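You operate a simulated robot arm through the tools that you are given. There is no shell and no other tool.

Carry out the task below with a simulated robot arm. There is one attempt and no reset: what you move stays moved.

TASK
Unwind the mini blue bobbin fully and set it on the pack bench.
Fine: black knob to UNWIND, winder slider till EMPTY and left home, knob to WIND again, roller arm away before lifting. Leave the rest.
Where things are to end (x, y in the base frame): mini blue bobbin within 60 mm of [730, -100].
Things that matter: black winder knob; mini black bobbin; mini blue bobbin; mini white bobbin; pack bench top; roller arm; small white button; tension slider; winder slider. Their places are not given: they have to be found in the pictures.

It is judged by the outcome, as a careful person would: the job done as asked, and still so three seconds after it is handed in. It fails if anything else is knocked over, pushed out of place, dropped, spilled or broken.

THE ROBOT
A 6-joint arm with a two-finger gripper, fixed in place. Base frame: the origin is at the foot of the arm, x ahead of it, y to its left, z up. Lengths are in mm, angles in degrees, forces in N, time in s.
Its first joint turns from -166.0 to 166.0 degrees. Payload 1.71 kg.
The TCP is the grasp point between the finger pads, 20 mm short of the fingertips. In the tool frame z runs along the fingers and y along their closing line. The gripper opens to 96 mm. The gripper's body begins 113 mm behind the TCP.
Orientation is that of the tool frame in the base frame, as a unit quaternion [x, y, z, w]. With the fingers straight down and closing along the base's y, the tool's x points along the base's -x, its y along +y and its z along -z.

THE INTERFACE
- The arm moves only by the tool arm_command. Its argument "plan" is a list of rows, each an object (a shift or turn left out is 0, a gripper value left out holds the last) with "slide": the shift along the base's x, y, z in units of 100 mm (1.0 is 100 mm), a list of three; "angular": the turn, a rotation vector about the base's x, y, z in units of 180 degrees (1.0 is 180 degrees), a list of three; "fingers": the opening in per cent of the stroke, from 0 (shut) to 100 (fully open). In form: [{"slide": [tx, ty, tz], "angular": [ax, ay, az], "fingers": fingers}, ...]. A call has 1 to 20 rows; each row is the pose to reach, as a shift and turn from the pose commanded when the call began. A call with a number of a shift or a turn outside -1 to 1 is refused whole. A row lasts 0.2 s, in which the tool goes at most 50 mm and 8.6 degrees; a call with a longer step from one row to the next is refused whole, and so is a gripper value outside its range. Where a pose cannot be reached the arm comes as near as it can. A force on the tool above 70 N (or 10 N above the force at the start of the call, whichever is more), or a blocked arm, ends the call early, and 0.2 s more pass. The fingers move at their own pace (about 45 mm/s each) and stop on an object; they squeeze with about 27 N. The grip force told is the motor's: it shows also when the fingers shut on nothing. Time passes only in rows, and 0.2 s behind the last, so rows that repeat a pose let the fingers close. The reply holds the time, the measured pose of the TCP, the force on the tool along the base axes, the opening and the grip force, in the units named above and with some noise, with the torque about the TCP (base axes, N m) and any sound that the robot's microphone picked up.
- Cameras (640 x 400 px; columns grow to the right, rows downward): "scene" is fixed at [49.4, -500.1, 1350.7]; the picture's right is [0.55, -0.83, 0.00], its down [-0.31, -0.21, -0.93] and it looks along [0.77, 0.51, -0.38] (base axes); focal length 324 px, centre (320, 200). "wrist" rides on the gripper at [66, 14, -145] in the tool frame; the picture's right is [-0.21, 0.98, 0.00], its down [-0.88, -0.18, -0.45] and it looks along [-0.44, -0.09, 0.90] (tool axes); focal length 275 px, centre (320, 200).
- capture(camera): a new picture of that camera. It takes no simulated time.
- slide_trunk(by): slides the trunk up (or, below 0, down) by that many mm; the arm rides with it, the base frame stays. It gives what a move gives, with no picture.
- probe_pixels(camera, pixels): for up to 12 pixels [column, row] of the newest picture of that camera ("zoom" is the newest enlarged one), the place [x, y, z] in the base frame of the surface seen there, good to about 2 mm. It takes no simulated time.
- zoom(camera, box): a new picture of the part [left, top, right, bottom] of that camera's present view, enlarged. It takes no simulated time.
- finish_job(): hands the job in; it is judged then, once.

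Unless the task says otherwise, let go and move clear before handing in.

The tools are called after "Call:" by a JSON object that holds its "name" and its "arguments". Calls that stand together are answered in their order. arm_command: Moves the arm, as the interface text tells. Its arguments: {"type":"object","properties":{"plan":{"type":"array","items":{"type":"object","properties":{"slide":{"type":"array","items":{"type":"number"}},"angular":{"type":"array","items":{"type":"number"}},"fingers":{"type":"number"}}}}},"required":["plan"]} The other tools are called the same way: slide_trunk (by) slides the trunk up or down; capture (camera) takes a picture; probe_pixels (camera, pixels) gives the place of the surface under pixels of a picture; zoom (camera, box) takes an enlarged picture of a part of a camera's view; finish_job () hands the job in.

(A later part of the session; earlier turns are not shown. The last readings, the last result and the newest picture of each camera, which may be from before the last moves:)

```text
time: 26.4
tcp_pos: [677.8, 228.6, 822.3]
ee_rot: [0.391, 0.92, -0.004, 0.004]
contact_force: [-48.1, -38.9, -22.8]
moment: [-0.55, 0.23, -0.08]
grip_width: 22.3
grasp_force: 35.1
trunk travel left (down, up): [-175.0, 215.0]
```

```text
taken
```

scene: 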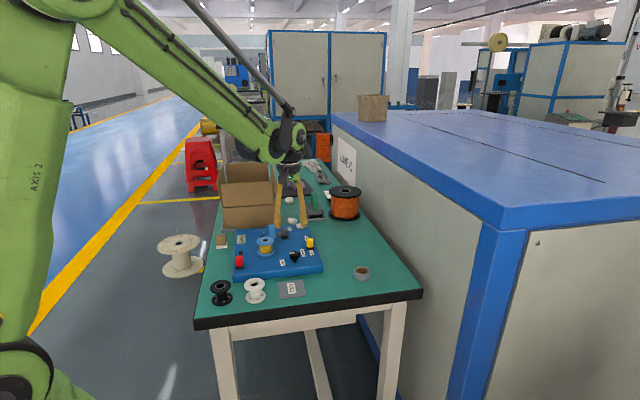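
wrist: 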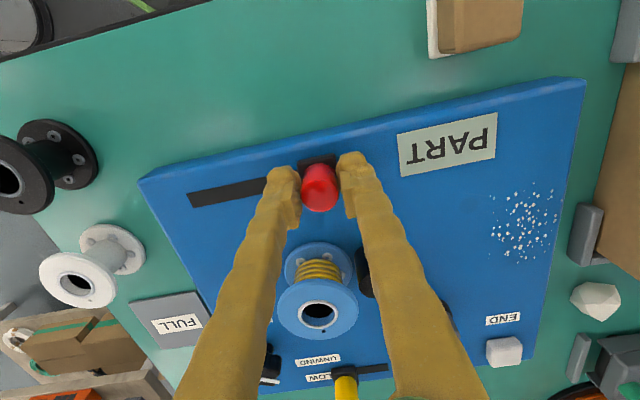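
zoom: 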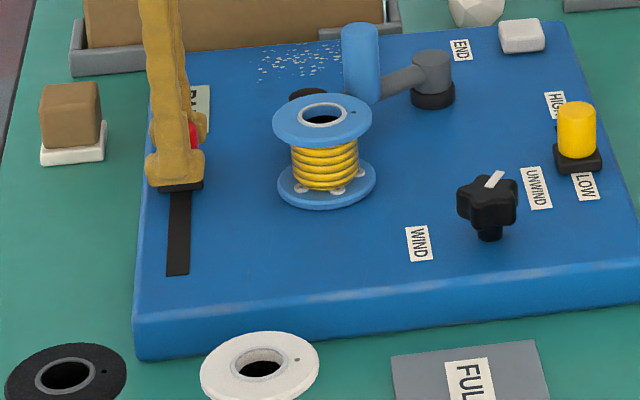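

The end stop pushed back with about 60 N at (677,229), so the full stroke is about 88 mm at 45°. The display still reads PART, so I'll bring the slider back towards home and watch the thread.

Call:
{"name": "arm_command", "arguments": {"plan": [{"slide": [-0.06, -0.06, 0], "fingers": 0}, {"slide": [-0.14, -0.14, 0], "fingers": 0}, {"slide": [-0.22, -0.22, 0], "fingers": 0}, {"slide": [-0.3, -0.3, 0], "fingers": 0}, {"slide": [-0.38, -0.38, 0], "fingers": 0}, {"slide": [-0.46, -0.46, 0], "fingers": 0}, {"slide": [-0.54, -0.54, 0], "fingers": 0}, {"slide": [-0.6, -0.6, 0], "fingers": 0}]}}

Call:
{"name": "zoom", "arguments": {"camera": "scene", "box": [210, 220, 320, 290]}}

Call:
{"name": "capture", "arguments": {"camera": "wrist"}}

```text
time: 28.2
tcp_pos: [619.0, 170.4, 822.1]
ee_rot: [0.391, 0.92, -0.003, 0.006]
contact_force: [-0.7, -1.3, 25.6]
moment: [-0.09, -0.02, -0.02]
grip_width: 21.8
grasp_force: 34.6
trunk travel left (down, up): [-175.0, 215.0]
```

```text
5.71 times, centred on (265, 255) of scene
```

zoom: 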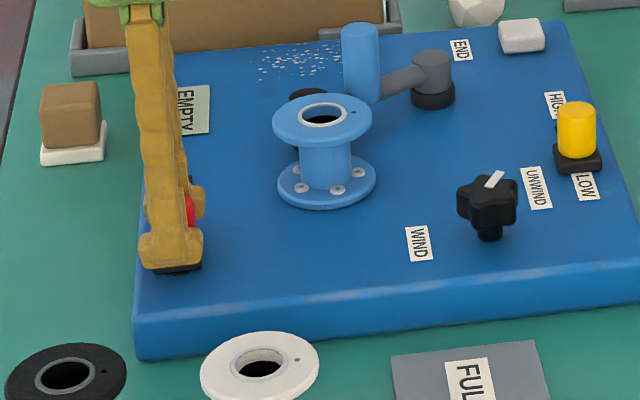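

```text
taken
```

wrist: 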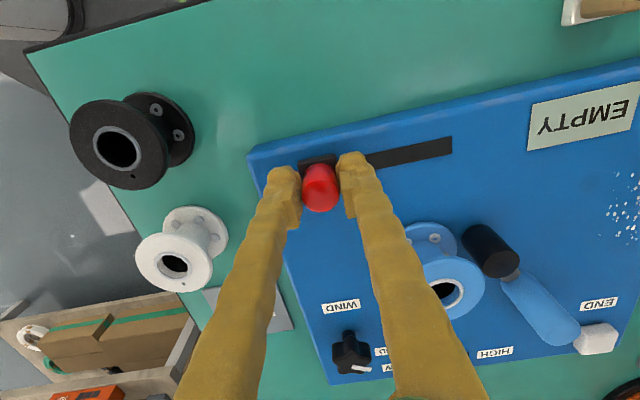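

The display now reads EMPTY (wrist (585,118)) and the bobbin is bare. I'll push the slider the last ~5 mm to its home stop.

Call:
{"name": "arm_command", "arguments": {"plan": [{"slide": [-0.02, -0.02, 0.008], "fingers": 0}, {"slide": [-0.04, -0.038, 0.008], "fingers": 0}, {"slide": [-0.052, -0.048, 0.008], "fingers": 0}, {"slide": [-0.052, -0.048, 0.008], "fingers": 0}]}}

```text
time: 29.2
tcp_pos: [613.8, 165.6, 821.7]
ee_rot: [0.39, 0.921, -0.003, 0.006]
contact_force: [1.9, -2.2, -3.8]
moment: [-0.14, -0.15, -0.01]
grip_width: 21.7
grasp_force: 35.1
trunk travel left (down, up): [-175.0, 215.0]
```

Call:
{"name": "arm_command", "arguments": {"plan": [{"slide": [-0.012, -0.012, 0], "fingers": 0}, {"slide": [-0.022, -0.022, 0], "fingers": 0}, {"slide": [-0.022, -0.022, 0], "fingers": 0}]}}

Call:
{"name": "zoom", "arguments": {"camera": "scene", "box": [210, 220, 320, 290]}}

```text
time: 30.0
tcp_pos: [613.7, 165.4, 822.6]
ee_rot: [0.391, 0.921, -0.003, 0.006]
contact_force: [6.3, 6.6, -0.7]
moment: [0.24, 0.03, -0.01]
grip_width: 21.6
grasp_force: 35.2
trunk travel left (down, up): [-175.0, 215.0]
```

```text
5.71 times, centred on (265, 255) of scene
```

zoom: 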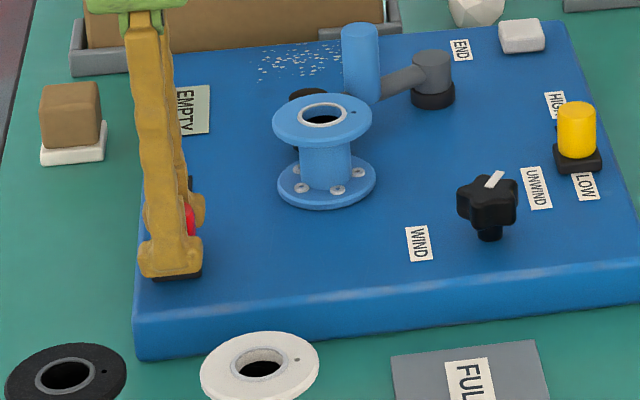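

The slider now presses lightly on its home stop at (613.7,165.4), the same place as at the start. I'll release and lift straight up, then check.

Call:
{"name": "arm_command", "arguments": {"plan": [{"fingers": 30}, {"fingers": 55}, {"fingers": 60}, {"slide": [0, 0, 0.1], "fingers": 60}, {"slide": [0, 0, 0.4]}, {"slide": [0, 0, 0.8]}, {"slide": [0, 0, 0.95]}, {"slide": [0, 0, 0.95]}]}}

Call:
{"name": "capture", "arguments": {"camera": "wrist"}}

Call:
{"name": "zoom", "arguments": {"camera": "scene", "box": [210, 220, 320, 290]}}

```text
time: 31.8
tcp_pos: [613.1, 165.8, 916.8]
ee_rot: [0.39, 0.921, -0.002, 0.007]
contact_force: [-0.9, -0.3, -0.5]
moment: [0.01, -0.01, 0.0]
grip_width: 57.6
grasp_force: 0.1
trunk travel left (down, up): [-175.0, 215.0]
```

```text
taken
```

wrist: 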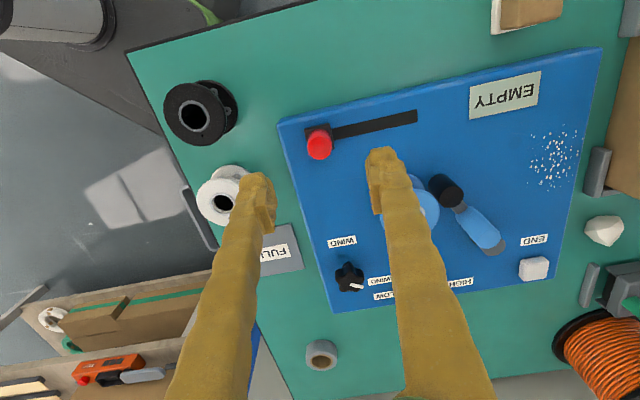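

```text
5.71 times, centred on (265, 255) of scene
```

zoom: 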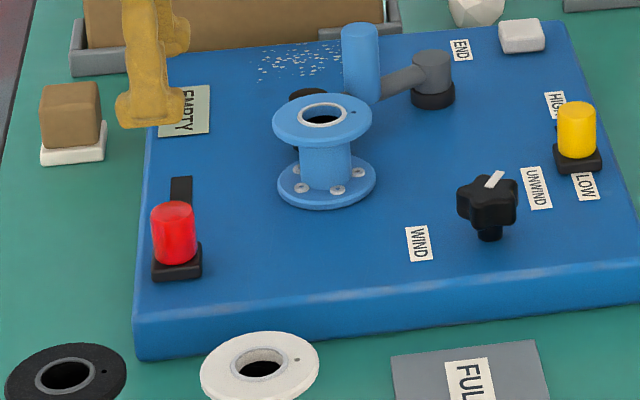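

The slider is home and the display shows EMPTY. Next I'll go back to the knob, turning the fingers to line up with its mark (about 16° in the base).

Call:
{"name": "arm_command", "arguments": {"plan": [{"slide": [0.2, -0.2, 0], "angular": [0, 0, -0.04]}, {"slide": [0.4, -0.4, 0], "angular": [0, 0, -0.08]}, {"slide": [0.6, -0.6, 0], "angular": [0, 0, -0.12]}, {"slide": [0.8, -0.8, 0], "angular": [0, 0, -0.155]}, {"slide": [0.95, -0.98, 0], "angular": [0, 0, -0.155]}, {"slide": [0.95, -0.98, 0], "angular": [0, 0, -0.155]}]}}

Call:
{"name": "arm_command", "arguments": {"plan": [{"slide": [0.11, -0.12, 0]}, {"slide": [0.215, -0.245, -0.1]}, {"slide": [0.215, -0.245, -0.2]}, {"slide": [0.215, -0.245, -0.2]}]}}

Call:
{"name": "zoom", "arguments": {"camera": "wrist", "box": [240, 90, 400, 230]}}

```text
time: 33.2
tcp_pos: [708.8, 67.0, 917.6]
ee_rot: [0.601, 0.799, -0.005, 0.005]
contact_force: [0.1, -0.1, 0.4]
moment: [0.05, 0.05, 0.03]
grip_width: 57.5
grasp_force: 0.1
trunk travel left (down, up): [-175.0, 215.0]
```

```text
time: 34.2
tcp_pos: [729.2, 43.6, 896.8]
ee_rot: [0.601, 0.799, -0.006, 0.005]
contact_force: [-0.3, -0.1, 0.5]
moment: [0.02, 0.02, 0.02]
grip_width: 57.4
grasp_force: 0.1
trunk travel left (down, up): [-175.0, 215.0]
```

```text
2.86 times, centred on (320, 160) of wrist
```

zoom: 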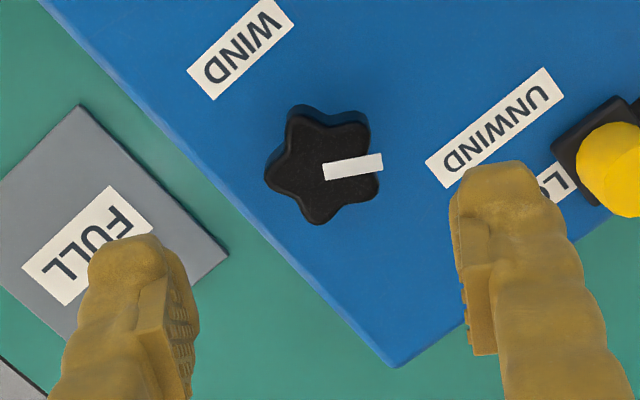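

The mark (zoom (352,167)) is lined up with the fingers and the knob is centred. I'll descend and grip.

Call:
{"name": "arm_command", "arguments": {"plan": [{"slide": [0.005, 0, -0.3], "fingers": 60}, {"slide": [0.005, 0, -0.6]}, {"slide": [0.005, 0, -0.79]}, {"slide": [0.005, 0, -0.79], "fingers": 30}, {"slide": [0.005, 0, -0.79], "fingers": 10}, {"slide": [0.005, 0, -0.79], "fingers": 0}, {"slide": [0.005, 0, -0.79], "fingers": 0}, {"slide": [0.005, 0, -0.79], "fingers": 0}]}}

Call:
{"name": "zoom", "arguments": {"camera": "wrist", "box": [240, 110, 400, 250]}}

```text
time: 36.0
tcp_pos: [729.0, 42.7, 817.3]
ee_rot: [0.6, 0.8, -0.004, 0.006]
contact_force: [9.6, 3.3, 1.4]
moment: [0.12, -0.16, -0.01]
grip_width: 31.5
grasp_force: 35.1
trunk travel left (down, up): [-175.0, 215.0]
```

```text
2.86 times, centred on (320, 180) of wrist
```

zoom: 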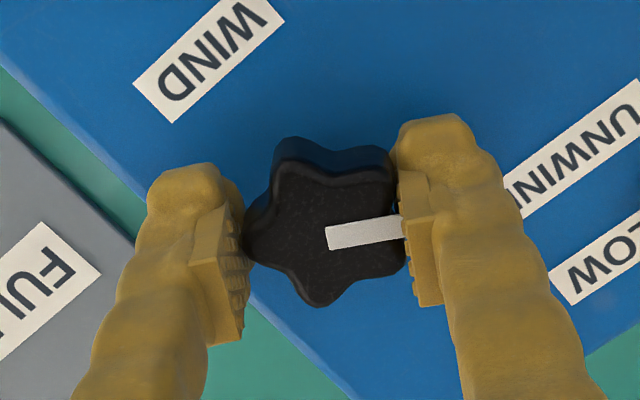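

The grip is well centred (31.5 mm, small forces). I'll turn the knob back counter-clockwise by 64° first.

Call:
{"name": "arm_command", "arguments": {"plan": [{"angular": [0, 0, 0.03], "fingers": 0}, {"angular": [0, 0, 0.07], "fingers": 0}, {"angular": [0, 0, 0.11], "fingers": 0}, {"angular": [0, 0, 0.155], "fingers": 0}, {"angular": [0, 0, 0.2], "fingers": 0}, {"angular": [0, 0, 0.245], "fingers": 0}, {"angular": [0, 0, 0.29], "fingers": 0}, {"angular": [0, 0, 0.333], "fingers": 0}]}}

```text
time: 37.8
tcp_pos: [731.2, 42.7, 818.5]
ee_rot: [0.12, 0.993, -0.001, 0.007]
contact_force: [14.8, 0.9, -18.9]
moment: [-0.02, -0.11, -0.05]
grip_width: 31.6
grasp_force: 35.1
trunk travel left (down, up): [-175.0, 215.0]
```

Turned 60° freely with low forces. I'll continue another 48°.

Call:
{"name": "arm_command", "arguments": {"plan": [{"slide": [0.003, 0, -0.004], "angular": [0, 0, 0.04], "fingers": 0}, {"slide": [0.003, 0, -0.004], "angular": [0, 0, 0.08], "fingers": 0}, {"slide": [0.003, 0, -0.004], "angular": [0, 0, 0.12], "fingers": 0}, {"slide": [0.003, 0, -0.004], "angular": [0, 0, 0.16], "fingers": 0}, {"slide": [0.003, 0, -0.004], "angular": [0, 0, 0.2], "fingers": 0}, {"slide": [0.003, 0, -0.004], "angular": [0, 0, 0.24], "fingers": 0}, {"slide": [0.003, 0, -0.004], "angular": [0, 0, 0.267], "fingers": 0}]}}

Call:
{"name": "zoom", "arguments": {"camera": "wrist", "box": [240, 110, 400, 250]}}

```text
time: 39.4
tcp_pos: [730.0, 41.8, 818.5]
ee_rot: [-0.294, 0.956, 0.003, 0.007]
contact_force: [24.9, 8.1, 4.5]
moment: [0.12, -0.35, -0.02]
grip_width: 31.7
grasp_force: 35.2
trunk travel left (down, up): [-175.0, 215.0]
```

```text
2.86 times, centred on (320, 180) of wrist
```

zoom: 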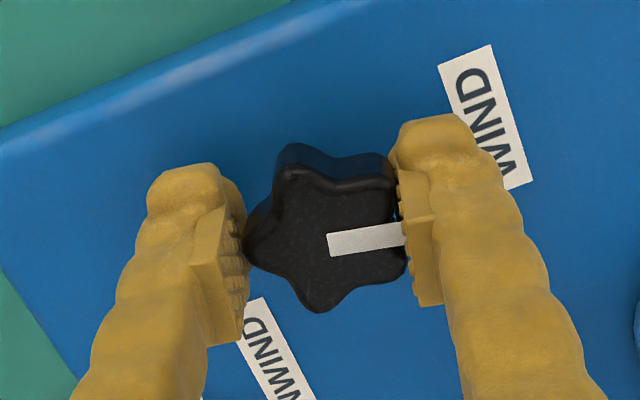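

Tool angle is about +34° and the mark nearly points to WIND. I'll turn the last degrees in small steps until the stop shows in the torque.

Call:
{"name": "arm_command", "arguments": {"plan": [{"slide": [0.004, 0, 0], "angular": [0, 0, 0.017], "fingers": 0}, {"slide": [0.006, 0, 0], "angular": [0, 0, 0.033], "fingers": 0}, {"slide": [0.006, 0, 0], "angular": [0, 0, 0.05], "fingers": 0}]}}

```text
time: 40.2
tcp_pos: [732.0, 42.1, 817.1]
ee_rot: [-0.368, 0.93, 0.003, 0.005]
contact_force: [17.6, 15.0, -1.8]
moment: [0.15, -0.18, -0.06]
grip_width: 32.0
grasp_force: 35.4
trunk travel left (down, up): [-175.0, 215.0]
```

Call:
{"name": "arm_command", "arguments": {"plan": [{"slide": [0.003, 0.003, 0], "angular": [0, 0, 0.014], "fingers": 0}, {"slide": [0.003, 0.003, 0], "angular": [0, 0, 0.028], "fingers": 0}, {"slide": [0.003, 0.003, 0], "angular": [0, 0, 0.028], "fingers": 0}]}}

Call:
{"name": "zoom", "arguments": {"camera": "wrist", "box": [240, 110, 400, 250]}}

```text
time: 41.0
tcp_pos: [731.7, 43.3, 818.0]
ee_rot: [-0.408, 0.913, 0.003, 0.005]
contact_force: [13.1, 9.8, 0.7]
moment: [0.14, -0.12, -0.28]
grip_width: 31.7
grasp_force: 35.0
trunk travel left (down, up): [-175.0, 215.0]
```

```text
2.86 times, centred on (320, 180) of wrist
```

zoom: 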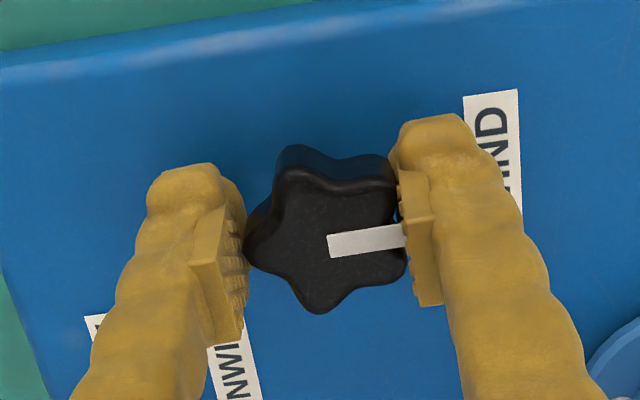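

Torque about z has risen to -0.28, so the WIND stop is reached. One more small nudge to confirm, then release and lift.

Call:
{"name": "arm_command", "arguments": {"plan": [{"angular": [0, 0, 0.012], "fingers": 0}, {"angular": [0, 0, 0.018], "fingers": 0}]}}

Call:
{"name": "arm_command", "arguments": {"plan": [{"fingers": 30}, {"fingers": 55}, {"fingers": 60}, {"slide": [0, 0, 0.1], "fingers": 60}, {"slide": [0, 0, 0.4]}, {"slide": [0, 0, 0.8]}, {"slide": [0, 0, 1.0]}, {"slide": [0, 0, 1.0]}]}}

Call:
{"name": "capture", "arguments": {"camera": "wrist"}}

Call:
{"name": "zoom", "arguments": {"camera": "scene", "box": [230, 215, 340, 285]}}

```text
time: 41.6
tcp_pos: [730.0, 42.6, 818.9]
ee_rot: [-0.434, 0.901, 0.003, 0.005]
contact_force: [5.3, 4.3, -7.1]
moment: [-0.01, 0.03, -0.54]
grip_width: 31.9
grasp_force: 35.0
trunk travel left (down, up): [-175.0, 215.0]
```

```text
time: 43.4
tcp_pos: [731.6, 43.3, 919.3]
ee_rot: [-0.433, 0.901, 0.003, 0.006]
contact_force: [0.0, 0.4, 0.8]
moment: [0.04, -0.01, -0.04]
grip_width: 57.7
grasp_force: 0.0
trunk travel left (down, up): [-175.0, 215.0]
```

```text
taken
```

wrist: 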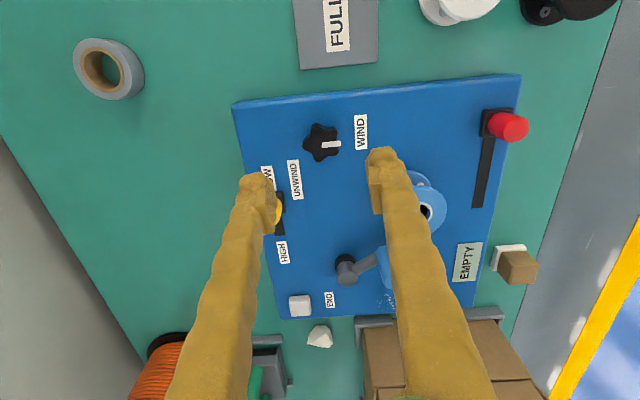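

```text
5.71 times, centred on (285, 250) of scene
```

zoom: 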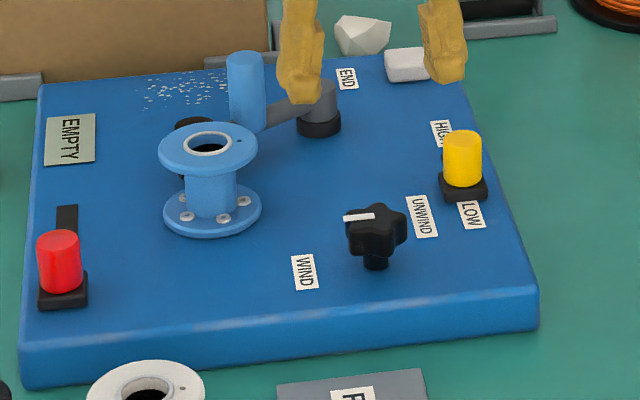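

The knob is back at WIND just as at the start. Next is the roller arm: I'll move over to it with the fingers closing along y and get a clear view of its handle and pivot.

Call:
{"name": "arm_command", "arguments": {"plan": [{"slide": [-0.05, 0.15, 0.1], "angular": [0, 0, -0.045]}, {"slide": [-0.1, 0.3, 0.2], "angular": [0, 0, -0.09]}, {"slide": [-0.15, 0.45, 0.2], "angular": [0, 0, -0.135]}, {"slide": [-0.2, 0.6, 0.2], "angular": [0, 0, -0.18]}, {"slide": [-0.25, 0.75, 0.2], "angular": [0, 0, -0.225]}, {"slide": [-0.3, 0.9, 0.2], "angular": [0, 0, -0.27]}, {"slide": [-0.3, 0.98, 0.2], "angular": [0, 0, -0.285]}, {"slide": [-0.3, 0.98, 0.2], "angular": [0, 0, -0.285]}]}}

Call:
{"name": "arm_command", "arguments": {"plan": [{"slide": [0, 0.2, 0]}, {"slide": [0, 0.4, 0]}, {"slide": [0, 0.4, 0]}]}}

Call:
{"name": "capture", "arguments": {"camera": "wrist"}}

```text
time: 45.2
tcp_pos: [702.3, 141.4, 939.0]
ee_rot: [0.0, 1.0, 0.0, 0.008]
contact_force: [-0.6, 0.2, 0.1]
moment: [-0.03, -0.03, 0.01]
grip_width: 57.8
grasp_force: 0.0
trunk travel left (down, up): [-175.0, 215.0]
```

```text
time: 46.0
tcp_pos: [700.8, 181.5, 937.3]
ee_rot: [-0.002, 1.0, -0.001, 0.007]
contact_force: [0.2, 0.6, -0.7]
moment: [-0.04, 0.03, 0.0]
grip_width: 57.6
grasp_force: 0.0
trunk travel left (down, up): [-175.0, 215.0]
```

```text
taken
```

wrist: 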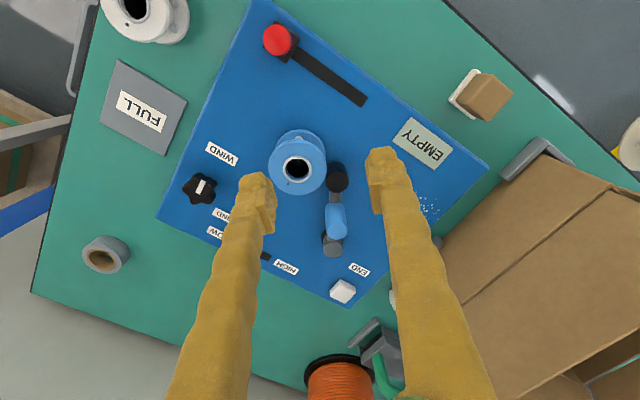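

The roller arm is now clear between the fingers, from the pivot at (333,242) through the blue handle (336,220) to the roller (337,178). I'll zoom and probe it along with the bobbin.

Call:
{"name": "zoom", "arguments": {"camera": "wrist", "box": [260, 110, 390, 270]}}

```text
2.50 times, centred on (325, 190) of wrist
```

zoom: 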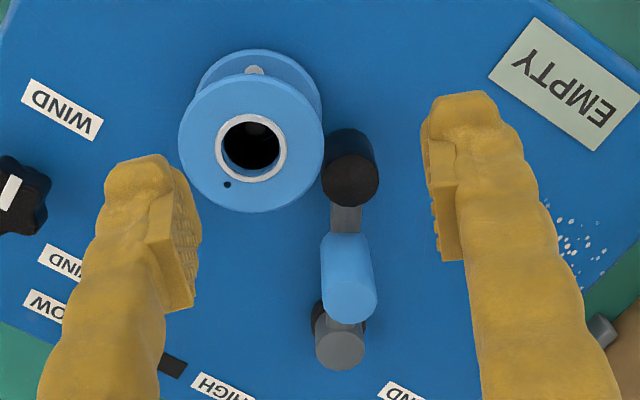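

Call:
{"name": "probe_pixels", "arguments": {"camera": "zoom", "pixels": [[350, 180], [346, 143], [346, 218], [350, 297], [350, 265], [346, 245], [342, 350], [330, 315], [250, 195], [183, 145], [318, 145], [250, 95]]}}

Call:
{"name": "probe_pixels", "arguments": {"camera": "zoom", "pixels": [[325, 297], [374, 297], [350, 318], [347, 322], [325, 180], [377, 180], [350, 204], [320, 350], [362, 350], [342, 368], [250, 207], [280, 170]]}}

```text
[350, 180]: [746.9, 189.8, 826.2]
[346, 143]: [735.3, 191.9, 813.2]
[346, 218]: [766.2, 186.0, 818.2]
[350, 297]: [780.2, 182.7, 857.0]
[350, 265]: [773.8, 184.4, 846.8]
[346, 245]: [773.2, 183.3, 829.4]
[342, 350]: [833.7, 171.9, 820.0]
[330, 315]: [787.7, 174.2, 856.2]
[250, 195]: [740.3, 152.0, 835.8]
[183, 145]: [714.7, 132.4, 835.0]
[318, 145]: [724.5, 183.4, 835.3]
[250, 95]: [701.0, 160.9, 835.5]
```

```text
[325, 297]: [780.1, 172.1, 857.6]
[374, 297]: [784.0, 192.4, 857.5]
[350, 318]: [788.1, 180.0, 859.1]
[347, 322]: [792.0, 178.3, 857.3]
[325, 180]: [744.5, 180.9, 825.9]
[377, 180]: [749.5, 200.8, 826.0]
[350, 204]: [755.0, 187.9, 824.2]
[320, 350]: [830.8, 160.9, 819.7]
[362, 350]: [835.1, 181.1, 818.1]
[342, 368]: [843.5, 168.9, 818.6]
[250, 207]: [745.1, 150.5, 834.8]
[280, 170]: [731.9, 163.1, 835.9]
```

The probes give the handle's centre about (782,182) with top z≈858, pivot about (833,171) and roller about (747,190), while the bobbin's centre is about (720,157). I'll move over the handle with the closing line tangent to its swing, staying above it first.

Call:
{"name": "arm_command", "arguments": {"plan": [{"slide": [0.27, 0.005, -0.05], "angular": [0, 0, -0.036]}, {"slide": [0.54, 0.005, -0.1], "angular": [0, 0, -0.072]}, {"slide": [0.81, 0.005, -0.3], "angular": [0, 0, -0.072]}, {"slide": [0.81, 0.005, -0.45], "angular": [0, 0, -0.072]}, {"slide": [0.81, 0.005, -0.45], "angular": [0, 0, -0.072]}]}}

Call:
{"name": "capture", "arguments": {"camera": "wrist"}}

Call:
{"name": "zoom", "arguments": {"camera": "scene", "box": [230, 205, 340, 275]}}

```text
time: 47.2
tcp_pos: [779.8, 182.0, 894.0]
ee_rot: [0.112, 0.994, 0.0, 0.007]
contact_force: [0.0, -0.1, -0.2]
moment: [0.0, -0.04, 0.02]
grip_width: 57.8
grasp_force: 0.0
trunk travel left (down, up): [-175.0, 215.0]
```

```text
taken
```

wrist: 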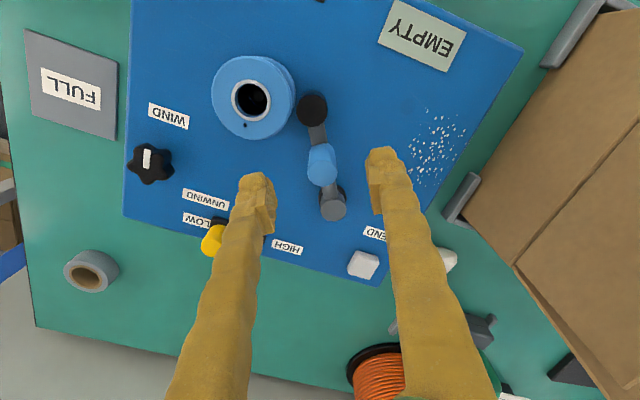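

```text
5.71 times, centred on (285, 240) of scene
```

zoom: 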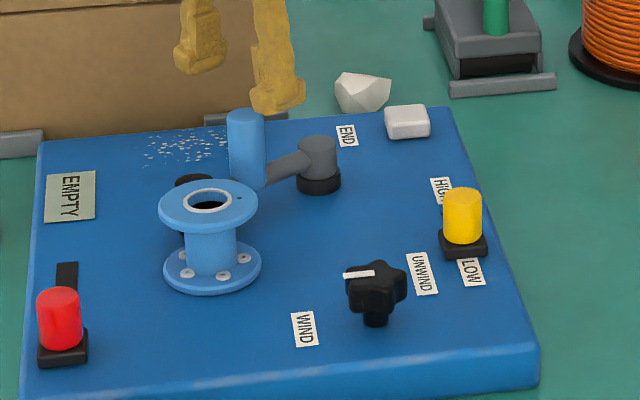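

The handle is at (321,165) between the fingers. I'll check its exact top centre with a probe before descending.

Call:
{"name": "probe_pixels", "arguments": {"camera": "wrist", "pixels": [[322, 174], [310, 174], [335, 172], [322, 185], [321, 163], [333, 206], [313, 110], [252, 96], [252, 60], [252, 134], [213, 98], [293, 96]]}}

```text
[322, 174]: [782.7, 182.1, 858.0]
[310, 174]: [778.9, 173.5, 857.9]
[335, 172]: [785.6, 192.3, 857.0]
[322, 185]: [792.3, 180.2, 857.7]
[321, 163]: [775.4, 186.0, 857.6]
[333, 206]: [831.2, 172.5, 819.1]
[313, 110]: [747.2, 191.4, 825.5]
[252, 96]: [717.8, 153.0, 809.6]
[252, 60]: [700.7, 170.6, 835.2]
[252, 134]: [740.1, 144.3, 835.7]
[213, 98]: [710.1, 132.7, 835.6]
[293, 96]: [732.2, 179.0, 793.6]
```

The handle's centre is (782.5,182.5). I'll descend to z≈853 and close on it.

Call:
{"name": "arm_command", "arguments": {"plan": [{"slide": [0.025, 0.005, -0.2], "fingers": 60}, {"slide": [0.025, 0.005, -0.41]}, {"slide": [0.025, 0.005, -0.41], "fingers": 30}, {"slide": [0.025, 0.005, -0.41], "fingers": 10}, {"slide": [0.025, 0.005, -0.41], "fingers": 0}, {"slide": [0.025, 0.005, -0.41], "fingers": 0}, {"slide": [0.025, 0.005, -0.41], "fingers": 0}]}}

Call:
{"name": "capture", "arguments": {"camera": "wrist"}}

```text
time: 48.8
tcp_pos: [783.7, 182.5, 851.6]
ee_rot: [0.112, 0.994, -0.001, 0.007]
contact_force: [-2.3, -0.5, -5.0]
moment: [-0.05, -0.02, -0.05]
grip_width: 20.8
grasp_force: 35.2
trunk travel left (down, up): [-175.0, 215.0]
```

```text
taken
```

wrist: 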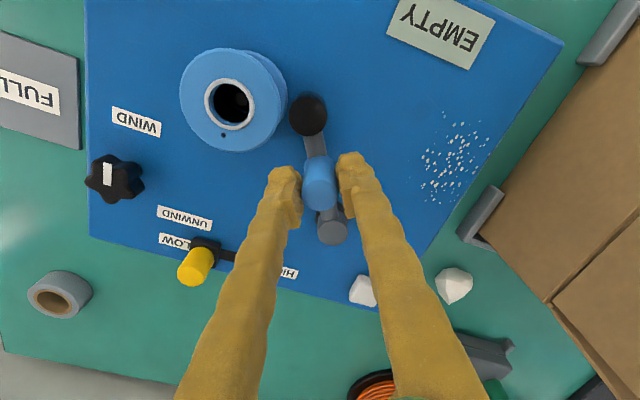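

The handle is gripped (20.8 mm) with little load. I'll swing it about 10° away from the bobbin along its arc and check the forces.

Call:
{"name": "arm_command", "arguments": {"plan": [{"slide": [0.012, 0.043, 0], "angular": [0, 0, -0.0278], "fingers": 0}, {"slide": [0.027, 0.087, 0], "angular": [0, 0, -0.0556], "fingers": 0}]}}

```text
time: 49.4
tcp_pos: [787.4, 190.7, 852.7]
ee_rot: [0.199, 0.98, -0.001, 0.006]
contact_force: [-0.7, -2.9, -7.1]
moment: [0.0, 0.04, -0.1]
grip_width: 20.3
grasp_force: 35.4
trunk travel left (down, up): [-175.0, 215.0]
```

It swings freely with almost no force. I'll continue along the arc by another 30°.

Call:
{"name": "arm_command", "arguments": {"plan": [{"slide": [0.019, 0.042, 0], "angular": [0, 0, -0.0278], "fingers": 0}, {"slide": [0.041, 0.081, 0], "angular": [0, 0, -0.0556], "fingers": 0}, {"slide": [0.067, 0.119, 0], "angular": [0, 0, -0.0833], "fingers": 0}, {"slide": [0.096, 0.154, 0], "angular": [0, 0, -0.1111], "fingers": 0}, {"slide": [0.128, 0.186, 0], "angular": [0, 0, -0.1389], "fingers": 0}, {"slide": [0.163, 0.215, 0], "angular": [0, 0, -0.1667], "fingers": 0}]}}

Call:
{"name": "zoom", "arguments": {"camera": "scene", "box": [230, 205, 340, 275]}}

Call:
{"name": "capture", "arguments": {"camera": "wrist"}}

```text
time: 50.8
tcp_pos: [803.4, 211.3, 852.5]
ee_rot: [0.446, 0.895, -0.003, 0.006]
contact_force: [3.7, -4.9, -0.8]
moment: [-0.08, -0.04, 0.06]
grip_width: 20.4
grasp_force: 35.4
trunk travel left (down, up): [-175.0, 215.0]
```

```text
5.71 times, centred on (285, 240) of scene
```

zoom: 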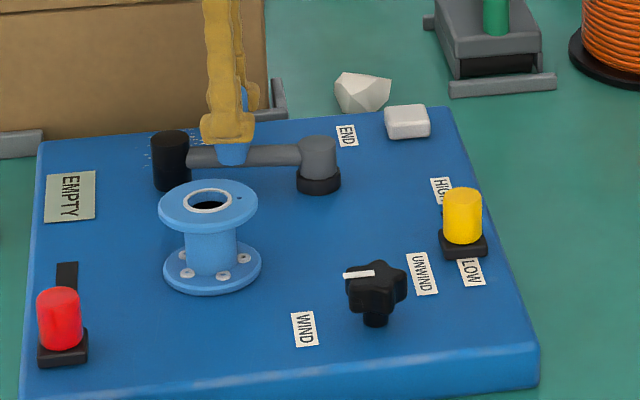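

```text
taken
```

wrist: 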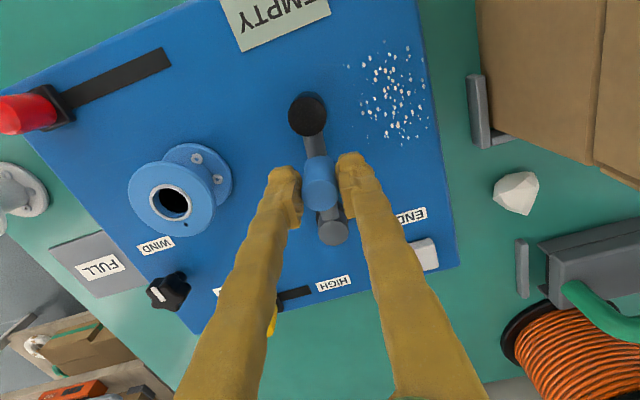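

The roller is now clearly off the bobbin (scene zoom (170,160)) after 40° of swing. I'll continue gently another 15° looking for its parked stop.

Call:
{"name": "arm_command", "arguments": {"plan": [{"slide": [0.037, 0.027, 0], "angular": [0, 0, -0.0278], "fingers": 0}, {"slide": [0.077, 0.05, 0], "angular": [0, 0, -0.0556], "fingers": 0}, {"slide": [0.118, 0.069, 0], "angular": [0, 0, -0.0833], "fingers": 0}]}}

Call:
{"name": "zoom", "arguments": {"camera": "wrist", "box": [220, 20, 460, 260]}}

```text
time: 51.6
tcp_pos: [816.2, 218.5, 851.9]
ee_rot: [0.558, 0.83, -0.005, 0.005]
contact_force: [-3.2, -5.5, -5.1]
moment: [-0.02, 0.04, -0.03]
grip_width: 20.4
grasp_force: 35.3
trunk travel left (down, up): [-175.0, 215.0]
```

```text
1.67 times, centred on (340, 140) of wrist
```

zoom: 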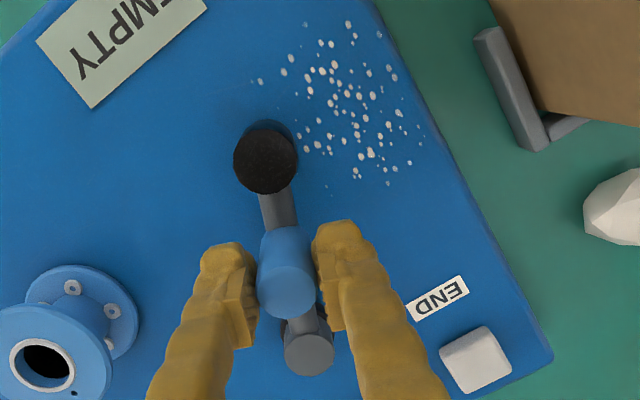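

At 55° of swing there is still no stop and forces remain tiny; the white flecks are flat paint-like dots. I'll go on another 20°.

Call:
{"name": "arm_command", "arguments": {"plan": [{"slide": [0.042, 0.016, 0], "angular": [0, 0, -0.0278], "fingers": 0}, {"slide": [0.086, 0.028, 0], "angular": [0, 0, -0.0556], "fingers": 0}, {"slide": [0.131, 0.036, 0], "angular": [0, 0, -0.0833], "fingers": 0}, {"slide": [0.177, 0.04, 0], "angular": [0, 0, -0.1111], "fingers": 0}]}}

Call:
{"name": "zoom", "arguments": {"camera": "wrist", "box": [220, 20, 460, 260]}}

Call:
{"name": "zoom", "arguments": {"camera": "scene", "box": [230, 205, 340, 275]}}

```text
time: 52.1
tcp_pos: [804.5, 217.2, 863.5]
ee_rot: [0.609, 0.793, -0.003, 0.009]
contact_force: [2.4, -9.1, -17.0]
moment: [-0.13, -0.15, -0.09]
grip_width: 21.4
grasp_force: 34.5
trunk travel left (down, up): [-175.0, 215.0]
stopped in row 2: the force on the tool passed its limit at 74 N (the readings are from after the stop); the commanded pose is now the measured one
```

```text
1.67 times, centred on (340, 140) of wrist
```

zoom: 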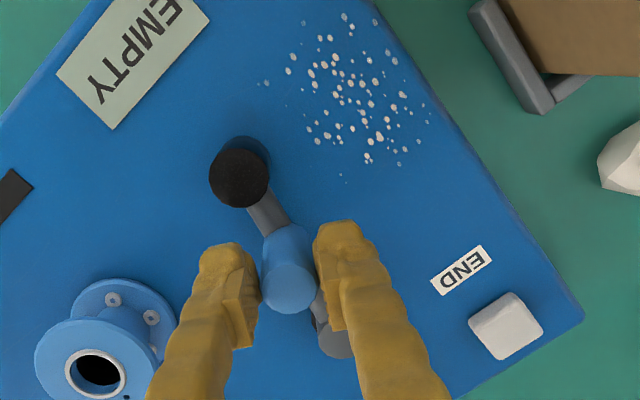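

```text
5.71 times, centred on (285, 240) of scene
```

zoom: 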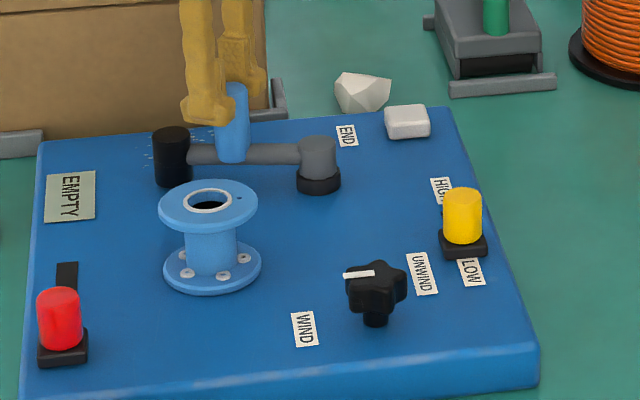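

The arm hit its stop at roughly 57° (74 N, call ended) and bounced back a little, still in the grip, now near θ≈122°. I'll ease it gently back out to just short of that stop.

Call:
{"name": "arm_command", "arguments": {"plan": [{"slide": [0.02, 0.01, 0], "fingers": 0}, {"slide": [0.04, 0.018, 0], "fingers": 0}, {"slide": [0.06, 0.022, 0], "fingers": 0}, {"slide": [0.08, 0.024, 0], "fingers": 0}]}}

Call:
{"name": "zoom", "arguments": {"camera": "wrist", "box": [220, 20, 460, 260]}}

```text
time: 53.1
tcp_pos: [813.1, 223.0, 862.3]
ee_rot: [0.608, 0.794, -0.004, 0.009]
contact_force: [-4.4, 7.0, 1.8]
moment: [0.35, 0.23, -0.04]
grip_width: 20.6
grasp_force: 34.8
trunk travel left (down, up): [-175.0, 215.0]
```

```text
1.67 times, centred on (340, 140) of wrist
```

zoom: 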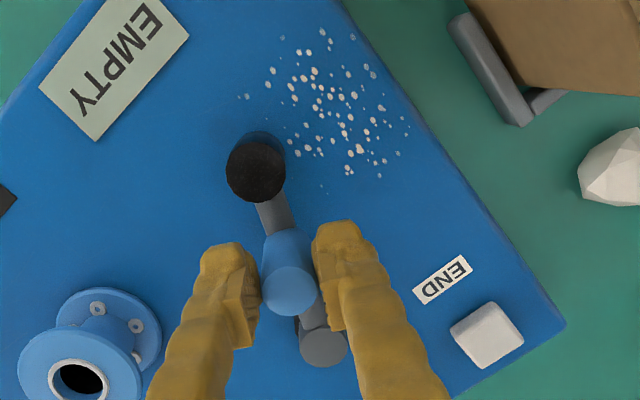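

The roller arm is back out at about 55° with low forces. I'll release it, lift clear and check that it stays.

Call:
{"name": "arm_command", "arguments": {"plan": [{"fingers": 20}, {"fingers": 40}, {"fingers": 55}, {"fingers": 55}, {"slide": [0, 0, 0.2]}, {"slide": [0, 0, 0.5]}, {"slide": [0, 0, 0.7]}, {"slide": [0, 0, 0.7]}]}}

Call:
{"name": "capture", "arguments": {"camera": "wrist"}}

Call:
{"name": "zoom", "arguments": {"camera": "scene", "box": [230, 205, 340, 275]}}

```text
time: 54.9
tcp_pos: [813.8, 221.1, 933.6]
ee_rot: [0.609, 0.793, -0.004, 0.008]
contact_force: [0.4, 0.5, 0.3]
moment: [0.02, 0.01, -0.01]
grip_width: 52.9
grasp_force: 0.1
trunk travel left (down, up): [-175.0, 215.0]
```

```text
taken
```

wrist: 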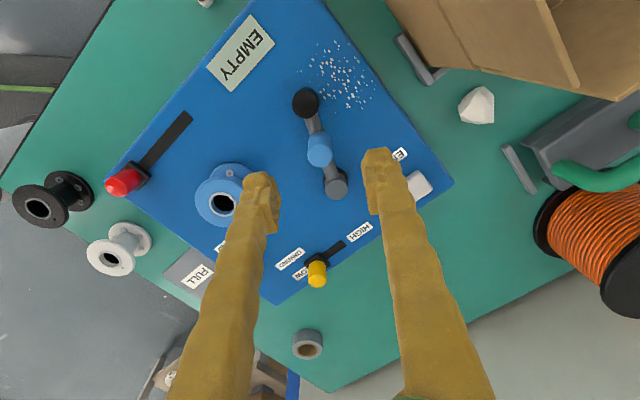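

```text
5.71 times, centred on (285, 240) of scene
```

zoom: 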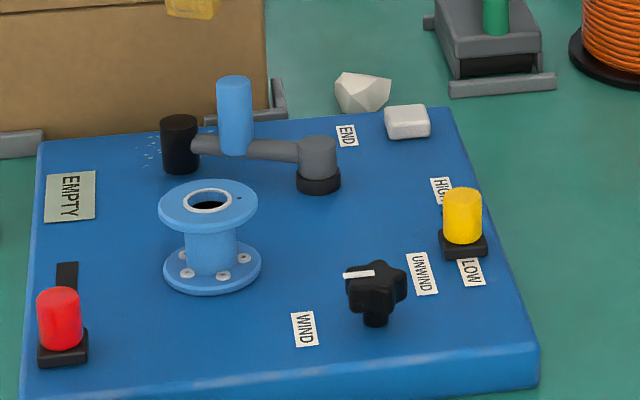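

The arm stays swung out, with the roller at wrist (306,102). I'll probe the roller and bobbin to confirm the clearance.

Call:
{"name": "probe_pixels", "arguments": {"camera": "wrist", "pixels": [[306, 104], [320, 157], [337, 185], [221, 202], [200, 200], [243, 200], [222, 185], [221, 225], [222, 167], [238, 170]]}}

```text
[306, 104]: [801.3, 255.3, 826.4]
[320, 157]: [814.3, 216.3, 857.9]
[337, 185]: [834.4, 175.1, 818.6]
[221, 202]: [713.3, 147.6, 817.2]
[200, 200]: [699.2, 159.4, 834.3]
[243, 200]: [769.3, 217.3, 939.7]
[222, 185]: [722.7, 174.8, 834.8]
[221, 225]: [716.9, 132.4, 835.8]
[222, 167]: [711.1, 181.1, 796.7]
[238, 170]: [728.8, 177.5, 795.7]
```

The roller sits at (801,255), about 130 mm from the bobbin's centre, so it is well away. Now I'll move above the bobbin with the fingers closing along y and opened wide, and measure it.

Call:
{"name": "arm_command", "arguments": {"plan": [{"slide": [-0.1, -0.07, 0.02], "angular": [0, 0, 0.045], "fingers": 85}, {"slide": [-0.2, -0.14, 0.02], "angular": [0, 0, 0.09]}, {"slide": [-0.3, -0.21, 0.02], "angular": [0, 0, 0.135]}, {"slide": [-0.4, -0.28, 0.02], "angular": [0, 0, 0.18]}, {"slide": [-0.5, -0.35, 0.02], "angular": [0, 0, 0.225]}, {"slide": [-0.6, -0.42, 0.02], "angular": [0, 0, 0.27]}, {"slide": [-0.7, -0.49, 0.02], "angular": [0, 0, 0.315]}, {"slide": [-0.8, -0.56, 0.02], "angular": [0, 0, 0.36]}, {"slide": [-0.94, -0.64, 0.02], "angular": [0, 0, 0.405]}, {"slide": [-0.94, -0.64, 0.02], "angular": [0, 0, 0.415]}]}}

Call:
{"name": "capture", "arguments": {"camera": "wrist"}}

```text
time: 57.1
tcp_pos: [719.3, 156.2, 934.8]
ee_rot: [0.002, 1.0, 0.004, 0.011]
contact_force: [0.5, 0.5, 0.3]
moment: [-0.01, -0.01, -0.03]
grip_width: 81.7
grasp_force: 0.1
trunk travel left (down, up): [-175.0, 215.0]
```

```text
taken
```

wrist: 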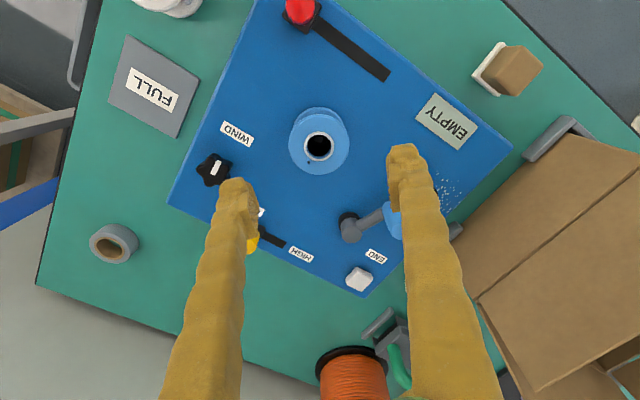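

The bobbin is centred at (319,143) between the open fingers. I'll zoom in to measure its flange edges and height.

Call:
{"name": "zoom", "arguments": {"camera": "wrist", "box": [265, 90, 375, 190]}}

```text
4.00 times, centred on (320, 140) of wrist
```

zoom: 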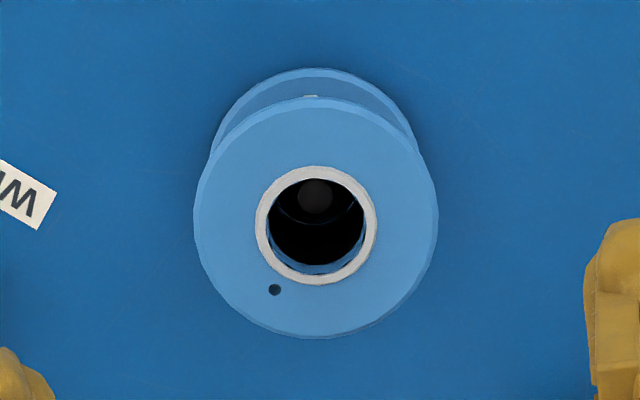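

Call:
{"name": "probe_pixels", "arguments": {"camera": "zoom", "pixels": [[200, 218], [432, 218], [316, 104], [316, 332], [232, 138], [400, 300], [315, 195], [316, 240], [316, 80], [316, 268], [225, 120], [405, 120]]}}

```text
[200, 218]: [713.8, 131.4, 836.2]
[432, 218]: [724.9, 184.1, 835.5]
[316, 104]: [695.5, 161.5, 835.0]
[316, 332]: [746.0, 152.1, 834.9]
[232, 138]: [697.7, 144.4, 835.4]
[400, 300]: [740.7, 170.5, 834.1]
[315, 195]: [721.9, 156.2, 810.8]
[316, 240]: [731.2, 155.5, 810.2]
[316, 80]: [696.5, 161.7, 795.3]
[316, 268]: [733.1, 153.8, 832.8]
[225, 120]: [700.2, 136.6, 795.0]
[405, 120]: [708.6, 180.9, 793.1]
```

The bobbin's centre is about (720,157), flange diameter about 56 mm, top z≈835 and spindle top z≈811. I'll level the tool (it has a 1.3° tilt), centre on the bobbin and descend part-way, straddling it.

Call:
{"name": "arm_command", "arguments": {"plan": [{"slide": [0.007, 0.01, -0.2], "angular": [-0.0025, 0.007, 0.0013], "fingers": 85}, {"slide": [0.007, 0.01, -0.5], "angular": [-0.0025, 0.007, 0.0013]}, {"slide": [0.007, 0.01, -0.75], "angular": [-0.0025, 0.007, 0.0013]}, {"slide": [0.007, 0.01, -0.95], "angular": [-0.0025, 0.007, 0.0013]}, {"slide": [0.007, 0.01, -0.95], "angular": [-0.0025, 0.007, 0.0013]}]}}

Call:
{"name": "capture", "arguments": {"camera": "wrist"}}

Call:
{"name": "zoom", "arguments": {"camera": "scene", "box": [230, 205, 340, 275]}}

```text
time: 58.3
tcp_pos: [719.7, 157.8, 841.1]
ee_rot: [0.001, 1.0, 0.0, -0.002]
contact_force: [0.5, 0.4, 0.3]
moment: [-0.01, 0.01, 0.02]
grip_width: 81.8
grasp_force: 0.1
trunk travel left (down, up): [-175.0, 215.0]
```

```text
taken
```

wrist: 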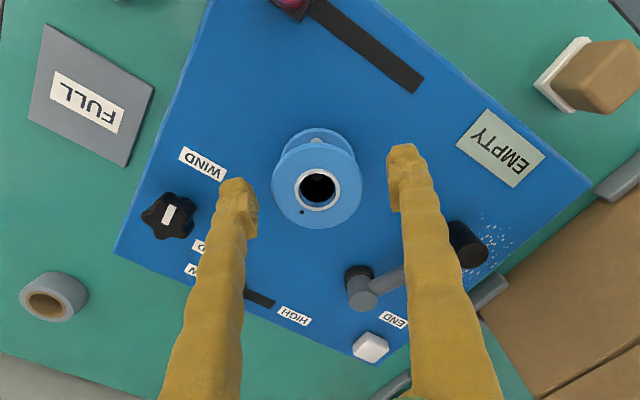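

```text
5.71 times, centred on (285, 240) of scene
```

zoom: 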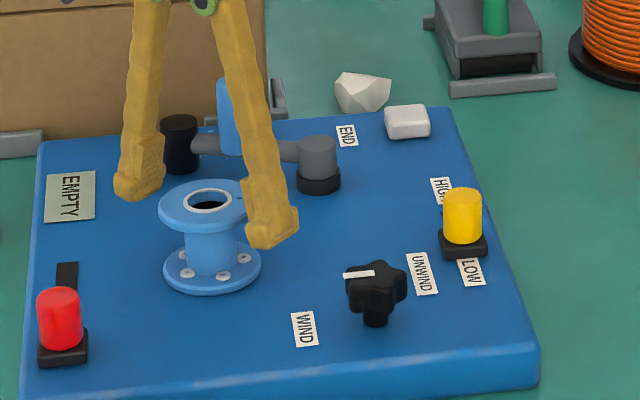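

The fingers straddle the bobbin evenly. I'll go down to TCP z≈814 (fingertips about 4 mm above the panel) and check before closing.

Call:
{"name": "arm_command", "arguments": {"plan": [{"slide": [0.003, -0.003, -0.1], "fingers": 85}, {"slide": [0.003, -0.003, -0.2]}, {"slide": [0.003, -0.003, -0.27]}, {"slide": [0.003, -0.003, -0.27]}]}}

Call:
{"name": "zoom", "arguments": {"camera": "scene", "box": [230, 205, 340, 275]}}

Call:
{"name": "capture", "arguments": {"camera": "wrist"}}

```text
time: 59.3
tcp_pos: [720.5, 157.9, 812.9]
ee_rot: [0.001, 1.0, -0.001, -0.002]
contact_force: [-0.4, -0.6, 0.4]
moment: [0.04, -0.03, 0.01]
grip_width: 81.4
grasp_force: 0.0
trunk travel left (down, up): [-175.0, 215.0]
```

```text
5.71 times, centred on (285, 240) of scene
```

zoom: 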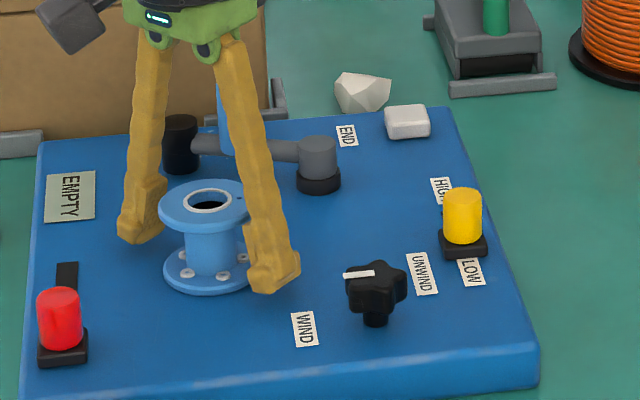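

```text
taken
```

wrist: 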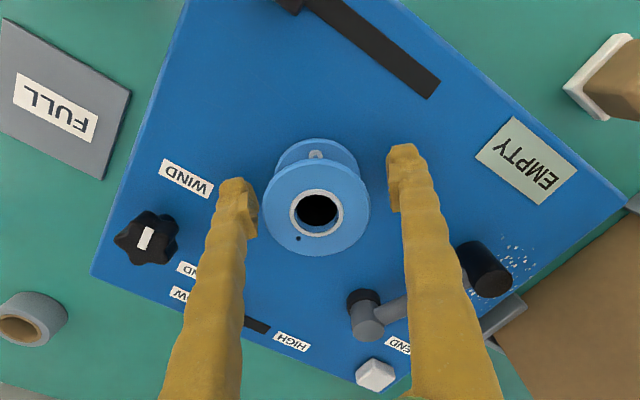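

No contact, and the fingers are either side of the bobbin, which sits centred at (316,205). I'll close gently on the flanges.

Call:
{"name": "arm_command", "arguments": {"plan": [{"fingers": 70}, {"fingers": 60}, {"fingers": 50}, {"fingers": 40}, {"fingers": 40}, {"fingers": 40}]}}

```text
time: 60.7
tcp_pos: [720.0, 157.5, 812.8]
ee_rot: [0.0, 1.0, -0.002, -0.001]
contact_force: [1.1, -4.9, 2.3]
moment: [0.05, -0.02, 0.02]
grip_width: 60.3
grasp_force: 27.1
trunk travel left (down, up): [-175.0, 215.0]
```

The fingers stopped on the flanges at 60.3 mm with 27 N of grip and are nearly balanced. I'll lift slowly straight up and watch the force.

Call:
{"name": "arm_command", "arguments": {"plan": [{"slide": [0, -0.002, 0.03], "fingers": 35}, {"slide": [0, -0.002, 0.07], "fingers": 35}, {"slide": [0, -0.002, 0.12], "fingers": 35}, {"slide": [0, -0.002, 0.12], "fingers": 35}]}}

Call:
{"name": "zoom", "arguments": {"camera": "scene", "box": [230, 205, 340, 275]}}

```text
time: 61.7
tcp_pos: [719.5, 157.0, 824.7]
ee_rot: [0.001, 1.0, -0.001, -0.002]
contact_force: [-0.5, 0.1, -0.1]
moment: [-0.02, -0.01, 0.01]
grip_width: 60.4
grasp_force: 27.3
trunk travel left (down, up): [-175.0, 215.0]
```

```text
5.71 times, centred on (285, 240) of scene
```

zoom: 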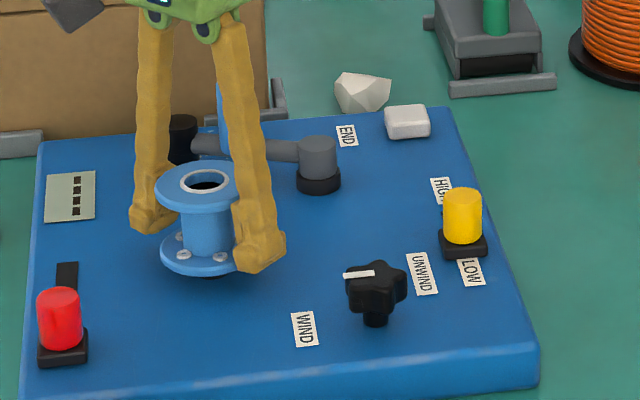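

The bobbin lifts cleanly off the spindle and the display changed to dashes. I'll raise it well clear of everything.

Call:
{"name": "arm_command", "arguments": {"plan": [{"slide": [0, 0, 0.15], "fingers": 35}, {"slide": [0, 0, 0.35], "fingers": 35}, {"slide": [0, 0, 0.55], "fingers": 35}, {"slide": [0, 0, 0.8], "fingers": 35}, {"slide": [0, 0, 0.8], "fingers": 35}]}}

Call:
{"name": "capture", "arguments": {"camera": "scene"}}

Call:
{"name": "probe_pixels", "arguments": {"camera": "scene", "pixels": [[334, 286], [334, 296], [334, 303], [345, 280], [325, 285], [362, 273], [370, 290], [310, 300]]}}

```text
time: 62.9
tcp_pos: [720.3, 157.7, 905.0]
ee_rot: [0.001, 1.0, -0.001, -0.001]
contact_force: [-0.6, -0.3, 0.2]
moment: [0.03, -0.04, 0.02]
grip_width: 60.5
grasp_force: 26.9
trunk travel left (down, up): [-175.0, 215.0]
```

```text
taken
```

scene: 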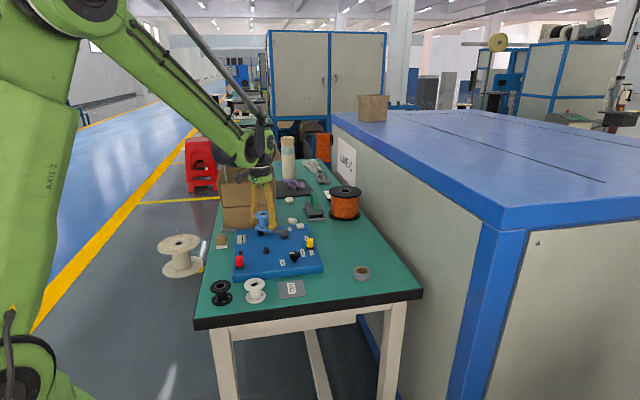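

```text
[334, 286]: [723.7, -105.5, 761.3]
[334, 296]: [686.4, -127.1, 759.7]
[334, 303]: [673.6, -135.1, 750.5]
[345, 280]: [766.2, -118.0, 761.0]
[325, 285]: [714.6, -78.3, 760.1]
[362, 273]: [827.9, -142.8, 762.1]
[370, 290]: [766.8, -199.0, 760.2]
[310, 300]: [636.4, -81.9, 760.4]
```

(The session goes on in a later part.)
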